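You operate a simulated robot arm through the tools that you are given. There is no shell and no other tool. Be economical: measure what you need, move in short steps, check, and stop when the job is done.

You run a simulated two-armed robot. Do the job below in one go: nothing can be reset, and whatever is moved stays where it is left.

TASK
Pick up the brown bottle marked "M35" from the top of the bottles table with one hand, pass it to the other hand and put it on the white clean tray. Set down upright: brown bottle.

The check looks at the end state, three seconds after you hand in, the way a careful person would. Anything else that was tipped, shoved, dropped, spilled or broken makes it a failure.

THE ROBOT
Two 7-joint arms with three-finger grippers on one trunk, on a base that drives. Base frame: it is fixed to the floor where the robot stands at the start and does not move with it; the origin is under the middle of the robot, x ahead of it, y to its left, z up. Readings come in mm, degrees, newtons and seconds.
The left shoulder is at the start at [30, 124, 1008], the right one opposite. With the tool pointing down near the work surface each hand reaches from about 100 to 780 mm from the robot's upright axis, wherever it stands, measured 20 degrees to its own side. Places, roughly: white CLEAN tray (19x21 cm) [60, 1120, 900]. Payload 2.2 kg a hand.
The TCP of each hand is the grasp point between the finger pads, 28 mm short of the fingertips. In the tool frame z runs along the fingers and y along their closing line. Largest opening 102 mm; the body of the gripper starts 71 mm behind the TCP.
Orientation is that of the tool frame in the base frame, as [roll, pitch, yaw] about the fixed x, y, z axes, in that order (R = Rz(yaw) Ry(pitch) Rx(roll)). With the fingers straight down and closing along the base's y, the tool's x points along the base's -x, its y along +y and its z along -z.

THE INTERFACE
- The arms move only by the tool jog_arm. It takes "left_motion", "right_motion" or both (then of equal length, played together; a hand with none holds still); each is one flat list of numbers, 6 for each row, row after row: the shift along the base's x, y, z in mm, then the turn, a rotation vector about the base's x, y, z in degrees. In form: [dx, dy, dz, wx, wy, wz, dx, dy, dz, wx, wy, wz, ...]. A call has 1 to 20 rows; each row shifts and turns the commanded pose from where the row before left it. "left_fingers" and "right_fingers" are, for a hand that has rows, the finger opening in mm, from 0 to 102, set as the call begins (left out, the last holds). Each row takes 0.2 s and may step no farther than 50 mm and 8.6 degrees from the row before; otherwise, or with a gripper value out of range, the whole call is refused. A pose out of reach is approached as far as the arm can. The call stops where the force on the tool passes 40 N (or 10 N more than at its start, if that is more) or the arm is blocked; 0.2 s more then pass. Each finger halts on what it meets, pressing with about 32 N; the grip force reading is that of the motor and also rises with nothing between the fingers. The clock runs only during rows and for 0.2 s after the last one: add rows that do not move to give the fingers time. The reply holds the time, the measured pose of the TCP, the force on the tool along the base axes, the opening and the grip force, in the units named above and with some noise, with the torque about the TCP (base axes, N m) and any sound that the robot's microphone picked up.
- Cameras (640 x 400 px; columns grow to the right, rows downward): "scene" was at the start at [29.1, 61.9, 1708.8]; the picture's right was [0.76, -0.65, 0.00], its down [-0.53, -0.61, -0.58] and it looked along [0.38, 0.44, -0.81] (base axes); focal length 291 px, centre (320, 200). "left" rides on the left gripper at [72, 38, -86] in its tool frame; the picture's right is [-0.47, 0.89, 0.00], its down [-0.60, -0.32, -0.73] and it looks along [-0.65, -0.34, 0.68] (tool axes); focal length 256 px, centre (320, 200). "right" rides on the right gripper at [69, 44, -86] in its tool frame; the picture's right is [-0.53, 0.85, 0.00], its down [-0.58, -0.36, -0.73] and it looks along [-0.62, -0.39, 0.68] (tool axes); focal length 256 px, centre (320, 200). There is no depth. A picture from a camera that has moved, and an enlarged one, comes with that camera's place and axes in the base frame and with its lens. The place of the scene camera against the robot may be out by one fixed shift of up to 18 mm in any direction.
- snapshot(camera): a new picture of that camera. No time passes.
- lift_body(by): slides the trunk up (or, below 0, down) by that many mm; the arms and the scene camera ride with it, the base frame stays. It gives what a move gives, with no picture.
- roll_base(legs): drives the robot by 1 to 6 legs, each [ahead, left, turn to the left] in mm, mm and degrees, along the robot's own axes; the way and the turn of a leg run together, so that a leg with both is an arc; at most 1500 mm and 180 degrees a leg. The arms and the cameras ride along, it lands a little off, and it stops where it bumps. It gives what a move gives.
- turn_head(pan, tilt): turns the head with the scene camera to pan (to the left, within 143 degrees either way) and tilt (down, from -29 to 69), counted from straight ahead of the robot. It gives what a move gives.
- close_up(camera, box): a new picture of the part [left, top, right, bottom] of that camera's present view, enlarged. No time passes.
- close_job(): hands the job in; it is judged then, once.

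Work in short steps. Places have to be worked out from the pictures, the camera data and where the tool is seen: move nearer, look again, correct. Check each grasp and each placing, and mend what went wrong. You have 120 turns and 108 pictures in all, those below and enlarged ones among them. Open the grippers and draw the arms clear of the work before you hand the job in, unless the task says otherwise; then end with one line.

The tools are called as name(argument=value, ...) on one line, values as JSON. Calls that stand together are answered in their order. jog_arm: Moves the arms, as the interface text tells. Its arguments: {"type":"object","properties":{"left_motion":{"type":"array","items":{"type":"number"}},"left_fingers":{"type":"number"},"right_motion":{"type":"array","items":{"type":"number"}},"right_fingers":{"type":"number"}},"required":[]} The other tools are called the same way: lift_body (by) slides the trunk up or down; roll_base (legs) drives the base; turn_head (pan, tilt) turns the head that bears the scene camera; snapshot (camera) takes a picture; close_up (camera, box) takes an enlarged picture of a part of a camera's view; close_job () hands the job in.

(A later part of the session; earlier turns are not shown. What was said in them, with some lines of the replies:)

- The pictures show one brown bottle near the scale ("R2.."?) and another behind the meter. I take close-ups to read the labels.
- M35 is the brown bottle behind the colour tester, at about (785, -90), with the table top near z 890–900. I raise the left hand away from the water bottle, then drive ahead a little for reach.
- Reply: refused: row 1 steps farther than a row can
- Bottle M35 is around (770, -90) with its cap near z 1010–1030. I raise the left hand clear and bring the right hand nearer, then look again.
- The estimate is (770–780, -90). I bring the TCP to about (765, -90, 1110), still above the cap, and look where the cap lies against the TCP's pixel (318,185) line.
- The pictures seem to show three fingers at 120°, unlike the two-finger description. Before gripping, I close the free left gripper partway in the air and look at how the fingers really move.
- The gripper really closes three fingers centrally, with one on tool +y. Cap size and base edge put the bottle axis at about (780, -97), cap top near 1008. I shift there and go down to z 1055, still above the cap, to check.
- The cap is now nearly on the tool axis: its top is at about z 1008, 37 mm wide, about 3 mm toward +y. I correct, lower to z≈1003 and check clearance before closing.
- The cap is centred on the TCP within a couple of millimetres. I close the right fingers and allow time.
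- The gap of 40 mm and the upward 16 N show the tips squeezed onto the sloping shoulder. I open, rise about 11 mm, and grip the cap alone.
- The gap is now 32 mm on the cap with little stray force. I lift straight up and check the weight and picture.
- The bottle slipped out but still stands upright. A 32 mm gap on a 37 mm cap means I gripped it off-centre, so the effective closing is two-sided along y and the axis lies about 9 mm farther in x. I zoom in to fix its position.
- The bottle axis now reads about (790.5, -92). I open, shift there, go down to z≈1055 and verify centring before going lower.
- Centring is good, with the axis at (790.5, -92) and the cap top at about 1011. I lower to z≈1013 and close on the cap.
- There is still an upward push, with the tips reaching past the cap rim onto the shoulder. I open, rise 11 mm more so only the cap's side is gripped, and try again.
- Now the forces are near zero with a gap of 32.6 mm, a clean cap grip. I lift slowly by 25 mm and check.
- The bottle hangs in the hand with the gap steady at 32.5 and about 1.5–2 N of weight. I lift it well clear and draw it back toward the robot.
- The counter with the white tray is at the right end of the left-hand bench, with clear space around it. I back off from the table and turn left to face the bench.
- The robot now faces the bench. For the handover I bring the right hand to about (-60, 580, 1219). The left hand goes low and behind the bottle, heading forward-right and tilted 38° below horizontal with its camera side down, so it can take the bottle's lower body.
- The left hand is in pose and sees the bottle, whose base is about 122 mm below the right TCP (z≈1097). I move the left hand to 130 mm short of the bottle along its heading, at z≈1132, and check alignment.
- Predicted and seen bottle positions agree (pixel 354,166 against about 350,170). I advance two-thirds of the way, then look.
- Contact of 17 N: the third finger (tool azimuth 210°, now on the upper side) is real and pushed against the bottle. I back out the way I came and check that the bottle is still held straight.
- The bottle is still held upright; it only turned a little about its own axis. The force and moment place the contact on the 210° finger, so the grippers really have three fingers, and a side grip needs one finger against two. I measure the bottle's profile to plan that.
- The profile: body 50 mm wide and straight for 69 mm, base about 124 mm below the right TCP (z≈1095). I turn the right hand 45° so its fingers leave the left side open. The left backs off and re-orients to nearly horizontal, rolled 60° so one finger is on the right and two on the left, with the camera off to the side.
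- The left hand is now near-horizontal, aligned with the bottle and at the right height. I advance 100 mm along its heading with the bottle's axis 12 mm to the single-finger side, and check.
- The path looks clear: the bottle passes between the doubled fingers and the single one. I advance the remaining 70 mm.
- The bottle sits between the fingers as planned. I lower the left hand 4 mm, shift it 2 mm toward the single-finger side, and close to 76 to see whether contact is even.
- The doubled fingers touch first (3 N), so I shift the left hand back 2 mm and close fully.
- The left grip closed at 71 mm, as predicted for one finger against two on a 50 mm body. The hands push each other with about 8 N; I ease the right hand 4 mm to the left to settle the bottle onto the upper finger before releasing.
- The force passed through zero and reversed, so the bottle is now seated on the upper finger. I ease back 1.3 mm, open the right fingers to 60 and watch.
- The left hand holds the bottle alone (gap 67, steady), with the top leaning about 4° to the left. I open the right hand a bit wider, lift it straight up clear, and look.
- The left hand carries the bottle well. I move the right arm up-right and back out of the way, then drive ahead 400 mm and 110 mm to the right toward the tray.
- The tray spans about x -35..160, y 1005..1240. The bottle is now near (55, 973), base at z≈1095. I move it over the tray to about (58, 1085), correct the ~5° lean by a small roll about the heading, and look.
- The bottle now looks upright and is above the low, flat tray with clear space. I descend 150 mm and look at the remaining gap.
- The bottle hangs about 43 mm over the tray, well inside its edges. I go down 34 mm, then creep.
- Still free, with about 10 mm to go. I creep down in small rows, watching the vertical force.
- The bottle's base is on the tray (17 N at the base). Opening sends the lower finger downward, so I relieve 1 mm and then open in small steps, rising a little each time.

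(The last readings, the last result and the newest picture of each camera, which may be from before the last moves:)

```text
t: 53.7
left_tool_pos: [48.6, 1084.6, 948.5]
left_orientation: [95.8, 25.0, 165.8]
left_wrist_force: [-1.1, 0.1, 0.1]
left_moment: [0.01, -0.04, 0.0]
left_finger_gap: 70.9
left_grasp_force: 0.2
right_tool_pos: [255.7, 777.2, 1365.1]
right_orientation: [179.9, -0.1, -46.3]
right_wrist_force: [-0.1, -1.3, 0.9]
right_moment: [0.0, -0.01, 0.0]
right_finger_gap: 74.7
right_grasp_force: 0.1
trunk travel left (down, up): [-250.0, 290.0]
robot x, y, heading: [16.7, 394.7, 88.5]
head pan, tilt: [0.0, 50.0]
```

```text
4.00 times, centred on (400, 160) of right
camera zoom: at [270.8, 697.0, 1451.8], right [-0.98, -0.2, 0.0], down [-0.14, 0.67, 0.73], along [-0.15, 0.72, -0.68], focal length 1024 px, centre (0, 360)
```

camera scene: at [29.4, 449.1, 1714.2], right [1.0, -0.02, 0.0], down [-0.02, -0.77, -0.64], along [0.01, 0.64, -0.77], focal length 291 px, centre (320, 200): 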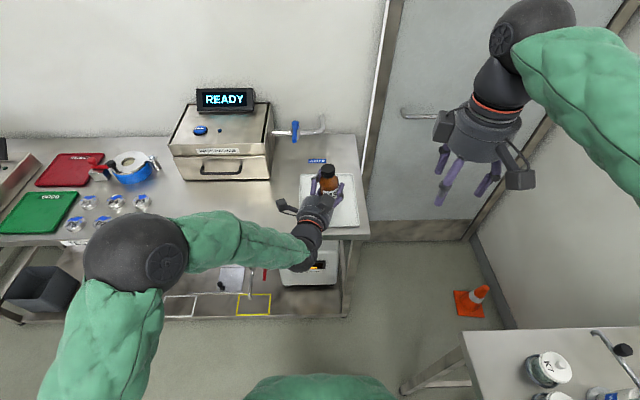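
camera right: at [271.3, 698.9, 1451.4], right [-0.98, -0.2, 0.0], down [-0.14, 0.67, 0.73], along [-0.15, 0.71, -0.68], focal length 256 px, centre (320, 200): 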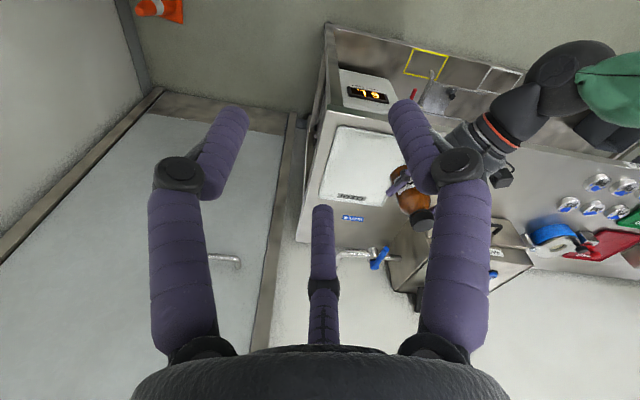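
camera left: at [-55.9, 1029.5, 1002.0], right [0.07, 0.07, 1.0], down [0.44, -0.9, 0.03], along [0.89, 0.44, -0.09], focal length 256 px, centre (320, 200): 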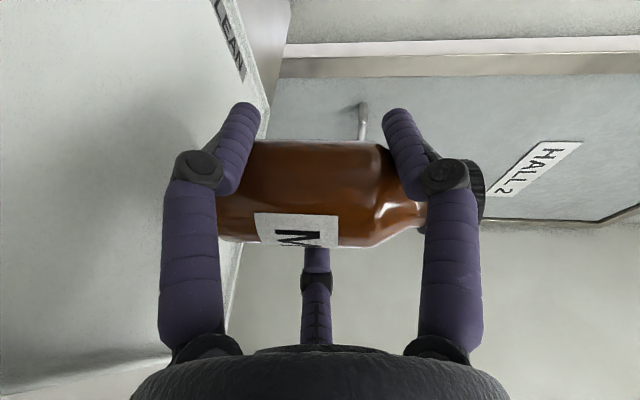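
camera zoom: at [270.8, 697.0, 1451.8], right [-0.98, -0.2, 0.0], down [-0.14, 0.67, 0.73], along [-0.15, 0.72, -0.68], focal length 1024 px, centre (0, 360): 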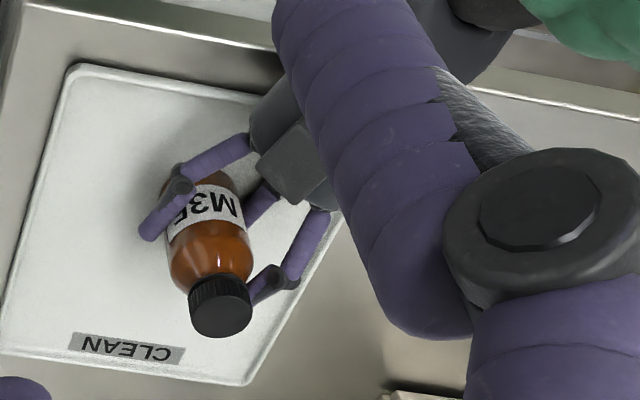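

The bottle stands free on the tray and the forces are zero. I alternate small rises and openings so the lower finger stays off the tray.

jog_arm(left_motion=[0, 0, 2.5, 0, 0, 0])

jog_arm(left_motion=[0, 0, 1, 0, 0, 0, 0, 0, 3, 0, 0, 0], left_fingers=76)

jog_arm(left_motion=[0, 0, 1, 0, 0, 0, 0, 0, 3, 0, 0, 0], left_fingers=83)

close_up(camera="left", box=[120, 60, 520, 310])

close_up(camera="right", box=[340, 110, 460, 210])

```text
t: 54.1
left_tool_pos: [49.9, 1086.7, 952.2]
left_orientation: [95.5, 25.0, 165.7]
left_wrist_force: [0.3, -0.7, 0.3]
left_moment: [0.01, -0.01, -0.01]
left_finger_gap: 69.9
left_grasp_force: 0.1
right_tool_pos: [255.9, 776.3, 1365.1]
right_orientation: [179.9, 0.0, -46.2]
right_wrist_force: [-0.4, -0.3, 0.2]
right_moment: [-0.03, 0.0, 0.01]
right_finger_gap: 74.9
right_grasp_force: 0.1
trunk travel left (down, up): [-250.0, 290.0]
robot x, y, heading: [16.2, 396.0, 88.8]
head pan, tilt: [0.0, 50.0]
```

```text
t: 54.7
left_tool_pos: [49.5, 1088.7, 956.2]
left_orientation: [95.4, 24.9, 165.8]
left_wrist_force: [-0.7, 0.1, 0.5]
left_moment: [0.0, -0.01, -0.02]
left_finger_gap: 76.1
left_grasp_force: 0.1
right_tool_pos: [256.3, 777.7, 1365.0]
right_orientation: [179.9, -0.1, -46.3]
right_wrist_force: [0.2, -0.5, 0.6]
right_moment: [-0.03, -0.03, 0.01]
right_finger_gap: 75.1
right_grasp_force: 0.1
trunk travel left (down, up): [-250.0, 290.0]
robot x, y, heading: [19.3, 393.1, 89.0]
head pan, tilt: [0.0, 50.0]
```

```text
t: 55.3
left_tool_pos: [49.5, 1086.4, 960.9]
left_orientation: [95.4, 25.0, 165.8]
left_wrist_force: [1.2, -0.7, -0.3]
left_moment: [-0.01, -0.02, -0.02]
left_finger_gap: 83.1
left_grasp_force: 0.1
right_tool_pos: [256.3, 776.7, 1365.0]
right_orientation: [179.9, -0.1, -46.4]
right_wrist_force: [0.3, -0.2, 0.8]
right_moment: [-0.03, -0.03, -0.02]
right_finger_gap: 75.1
right_grasp_force: 0.1
trunk travel left (down, up): [-250.0, 290.0]
robot x, y, heading: [17.6, 393.0, 88.6]
head pan, tilt: [0.0, 50.0]
```

```text
1.60 times, centred on (320, 185) of left
camera zoom: at [-54.7, 1028.4, 972.1], right [0.07, 0.07, 1.0], down [0.44, -0.9, 0.03], along [0.89, 0.44, -0.09], focal length 410 px, centre (320, 224)
```

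zoom: 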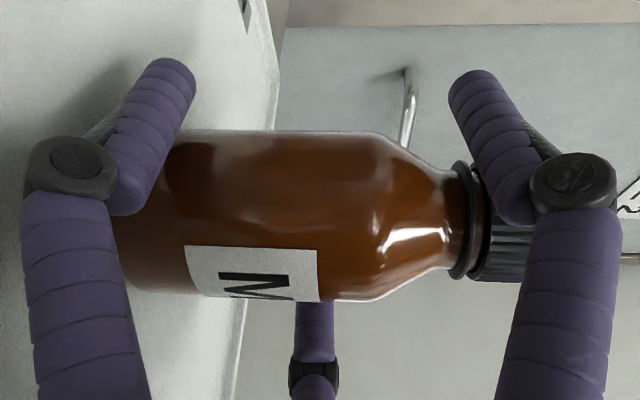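

```text
4.00 times, centred on (400, 160) of right
camera zoom: at [271.2, 696.9, 1451.9], right [-0.98, -0.2, 0.0], down [-0.14, 0.67, 0.73], along [-0.14, 0.72, -0.68], focal length 1024 px, centre (0, 360)
```

zoom: 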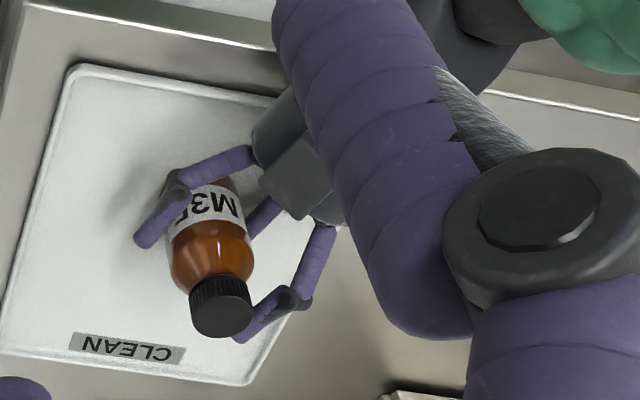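

The fingers are clear all round. I centre them by 1.5 mm and withdraw straight back along the heading.

jog_arm(left_motion=[-1.4, 0.4, 1, 0, 0, 0, -5.9, -19.1, 0, 0, 0, 0, -5.9, -19.1, 0, 0, 0, 0, -5.9, -19.1, 0, 0, 0, 0, -5.9, -19.1, 0, 0, 0, 0, -8.8, -28.6, 0, 0, 0, 0, -8.8, -28.6, 0, 0, 0, 0])

snapshot(camera="scene")

close_up(camera="right", box=[320, 100, 480, 220])

```text
t: 56.9
left_tool_pos: [6.8, 954.2, 961.5]
left_orientation: [95.3, 25.1, 165.7]
left_wrist_force: [0.3, 0.3, -0.4]
left_moment: [-0.01, 0.01, -0.01]
left_finger_gap: 83.2
left_grasp_force: 0.0
right_tool_pos: [254.4, 776.6, 1365.8]
right_orientation: [-179.9, -0.1, -46.3]
right_wrist_force: [0.0, -0.2, -0.1]
right_moment: [-0.01, 0.01, -0.02]
right_finger_gap: 75.0
right_grasp_force: 0.1
trunk travel left (down, up): [-250.0, 290.0]
robot x, y, heading: [20.7, 393.0, 88.5]
head pan, tilt: [0.0, 50.0]
```

```text
35 pictures are left
camera scene: at [29.0, 446.2, 1714.3], right [1.0, -0.02, 0.0], down [-0.02, -0.77, -0.64], along [0.01, 0.64, -0.77], focal length 291 px, centre (320, 200)
```

scene: 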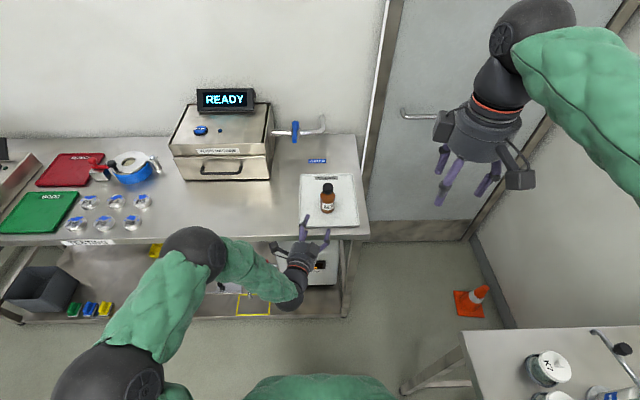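

```text
3.33 times, centred on (400, 160) of right
camera zoom: at [271.0, 696.4, 1452.0], right [-0.98, -0.2, 0.0], down [-0.14, 0.67, 0.73], along [-0.14, 0.72, -0.68], focal length 853 px, centre (53, 333)
```

zoom: 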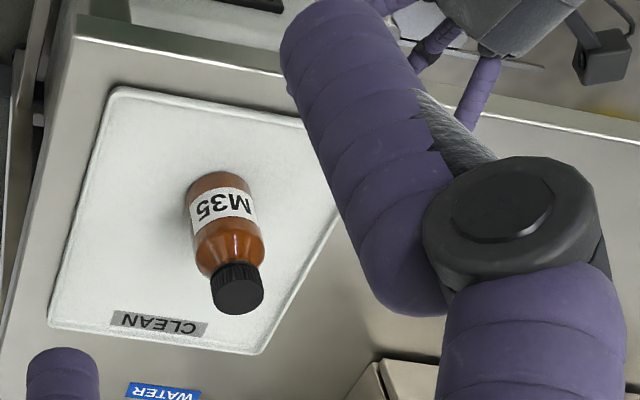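

The M35 bottle stands upright on the tray. I open both grippers fully and drive straight back to clear the arms from the bench.

jog_arm(left_motion=[0, -30, 20, 0, 0, 0, 0, -30, 20, 0, 0, 0], right_motion=[0, 0, 0, 0, 0, 0, 0, 0, 0, 0, 0, 0], left_fingers=102, right_fingers=102)

roll_base(legs=[[-250, 0, 0]])

snapshot(camera="scene")

turn_head(pan=-75, tilt=40)

snapshot(camera="scene")

```text
t: 57.5
left_tool_pos: [5.0, 894.5, 1002.2]
left_orientation: [95.5, 24.9, 165.7]
left_wrist_force: [-0.1, -0.5, -0.8]
left_moment: [0.0, -0.01, -0.04]
left_finger_gap: 101.9
left_grasp_force: 0.0
right_tool_pos: [254.9, 777.0, 1364.9]
right_orientation: [179.9, 0.0, -46.3]
right_wrist_force: [0.2, 0.4, -0.2]
right_moment: [0.0, -0.02, 0.0]
right_finger_gap: 101.9
right_grasp_force: 0.0
trunk travel left (down, up): [-250.0, 290.0]
robot x, y, heading: [13.1, 394.2, 88.6]
head pan, tilt: [0.0, 50.0]
```

```text
t: 59.3
left_tool_pos: [-1.3, 640.0, 1002.0]
left_orientation: [95.3, 25.0, 165.6]
left_wrist_force: [0.3, 0.3, -0.1]
left_moment: [-0.02, -0.01, 0.04]
left_finger_gap: 101.9
left_grasp_force: 0.1
right_tool_pos: [250.1, 522.7, 1365.7]
right_orientation: [-180.0, 0.0, -46.3]
right_wrist_force: [0.1, -1.4, 0.8]
right_moment: [0.03, 0.01, 0.03]
right_finger_gap: 102.0
right_grasp_force: 0.0
trunk travel left (down, up): [-250.0, 290.0]
robot x, y, heading: [10.4, 137.9, 88.7]
head pan, tilt: [0.0, 50.0]
```

```text
33 pictures are left
camera scene: at [23.4, 191.4, 1714.4], right [1.0, -0.02, 0.0], down [-0.02, -0.77, -0.64], along [0.01, 0.64, -0.77], focal length 291 px, centre (320, 200)
```

scene: 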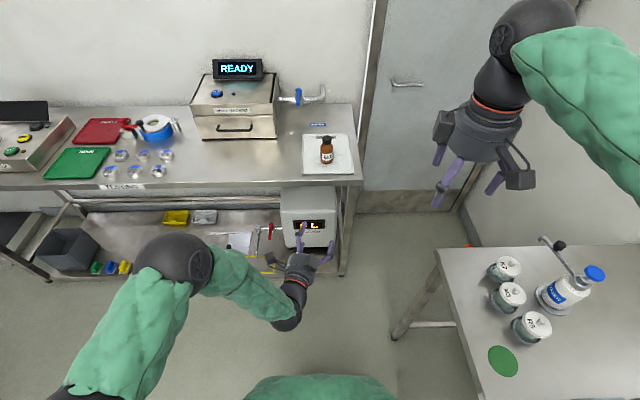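

```text
t: 60.8
left_tool_pos: [-1.8, 641.0, 1001.2]
left_orientation: [95.4, 25.1, 165.7]
left_wrist_force: [-0.3, -0.4, -0.7]
left_moment: [0.03, 0.0, -0.03]
left_finger_gap: 101.9
left_grasp_force: 0.1
right_tool_pos: [249.2, 523.4, 1365.1]
right_orientation: [180.0, -0.1, -46.2]
right_wrist_force: [0.8, -0.2, -0.7]
right_moment: [-0.02, -0.03, 0.0]
right_finger_gap: 102.2
right_grasp_force: 0.0
trunk travel left (down, up): [-250.0, 290.0]
robot x, y, heading: [12.4, 139.4, 88.7]
head pan, tilt: [-75.0, 40.0]
```

```text
32 pictures are left
camera scene: at [104.4, 136.3, 1728.5], right [0.24, -0.97, 0.0], down [-0.62, -0.15, -0.77], along [0.74, 0.18, -0.64], focal length 291 px, centre (320, 200)
```

scene: 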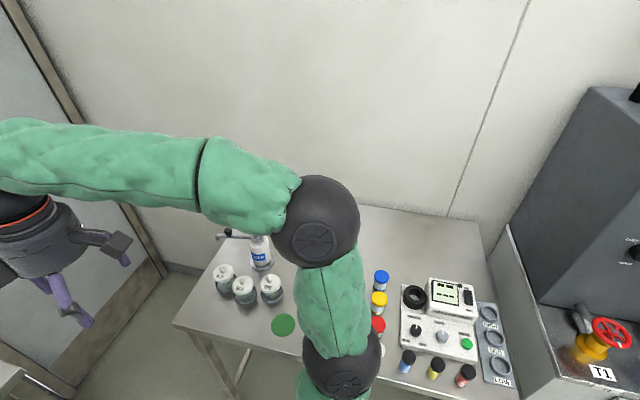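

The bottle stands on the tray, the rest of the table that I can see looks undisturbed, and both hands are open and clear, so I hand in.

close_job()

```text
The job is handed in.
```

The M35 bottle is standing upright on the white clean tray: the right hand picked it up and passed it to the left, which set it down. On the first lift it slipped out and shifted about 9 mm on the table, but it stayed upright. In my last pictures nothing else looked disturbed, though the robot's arm hid part of the bottles table, including the R27 bottle.
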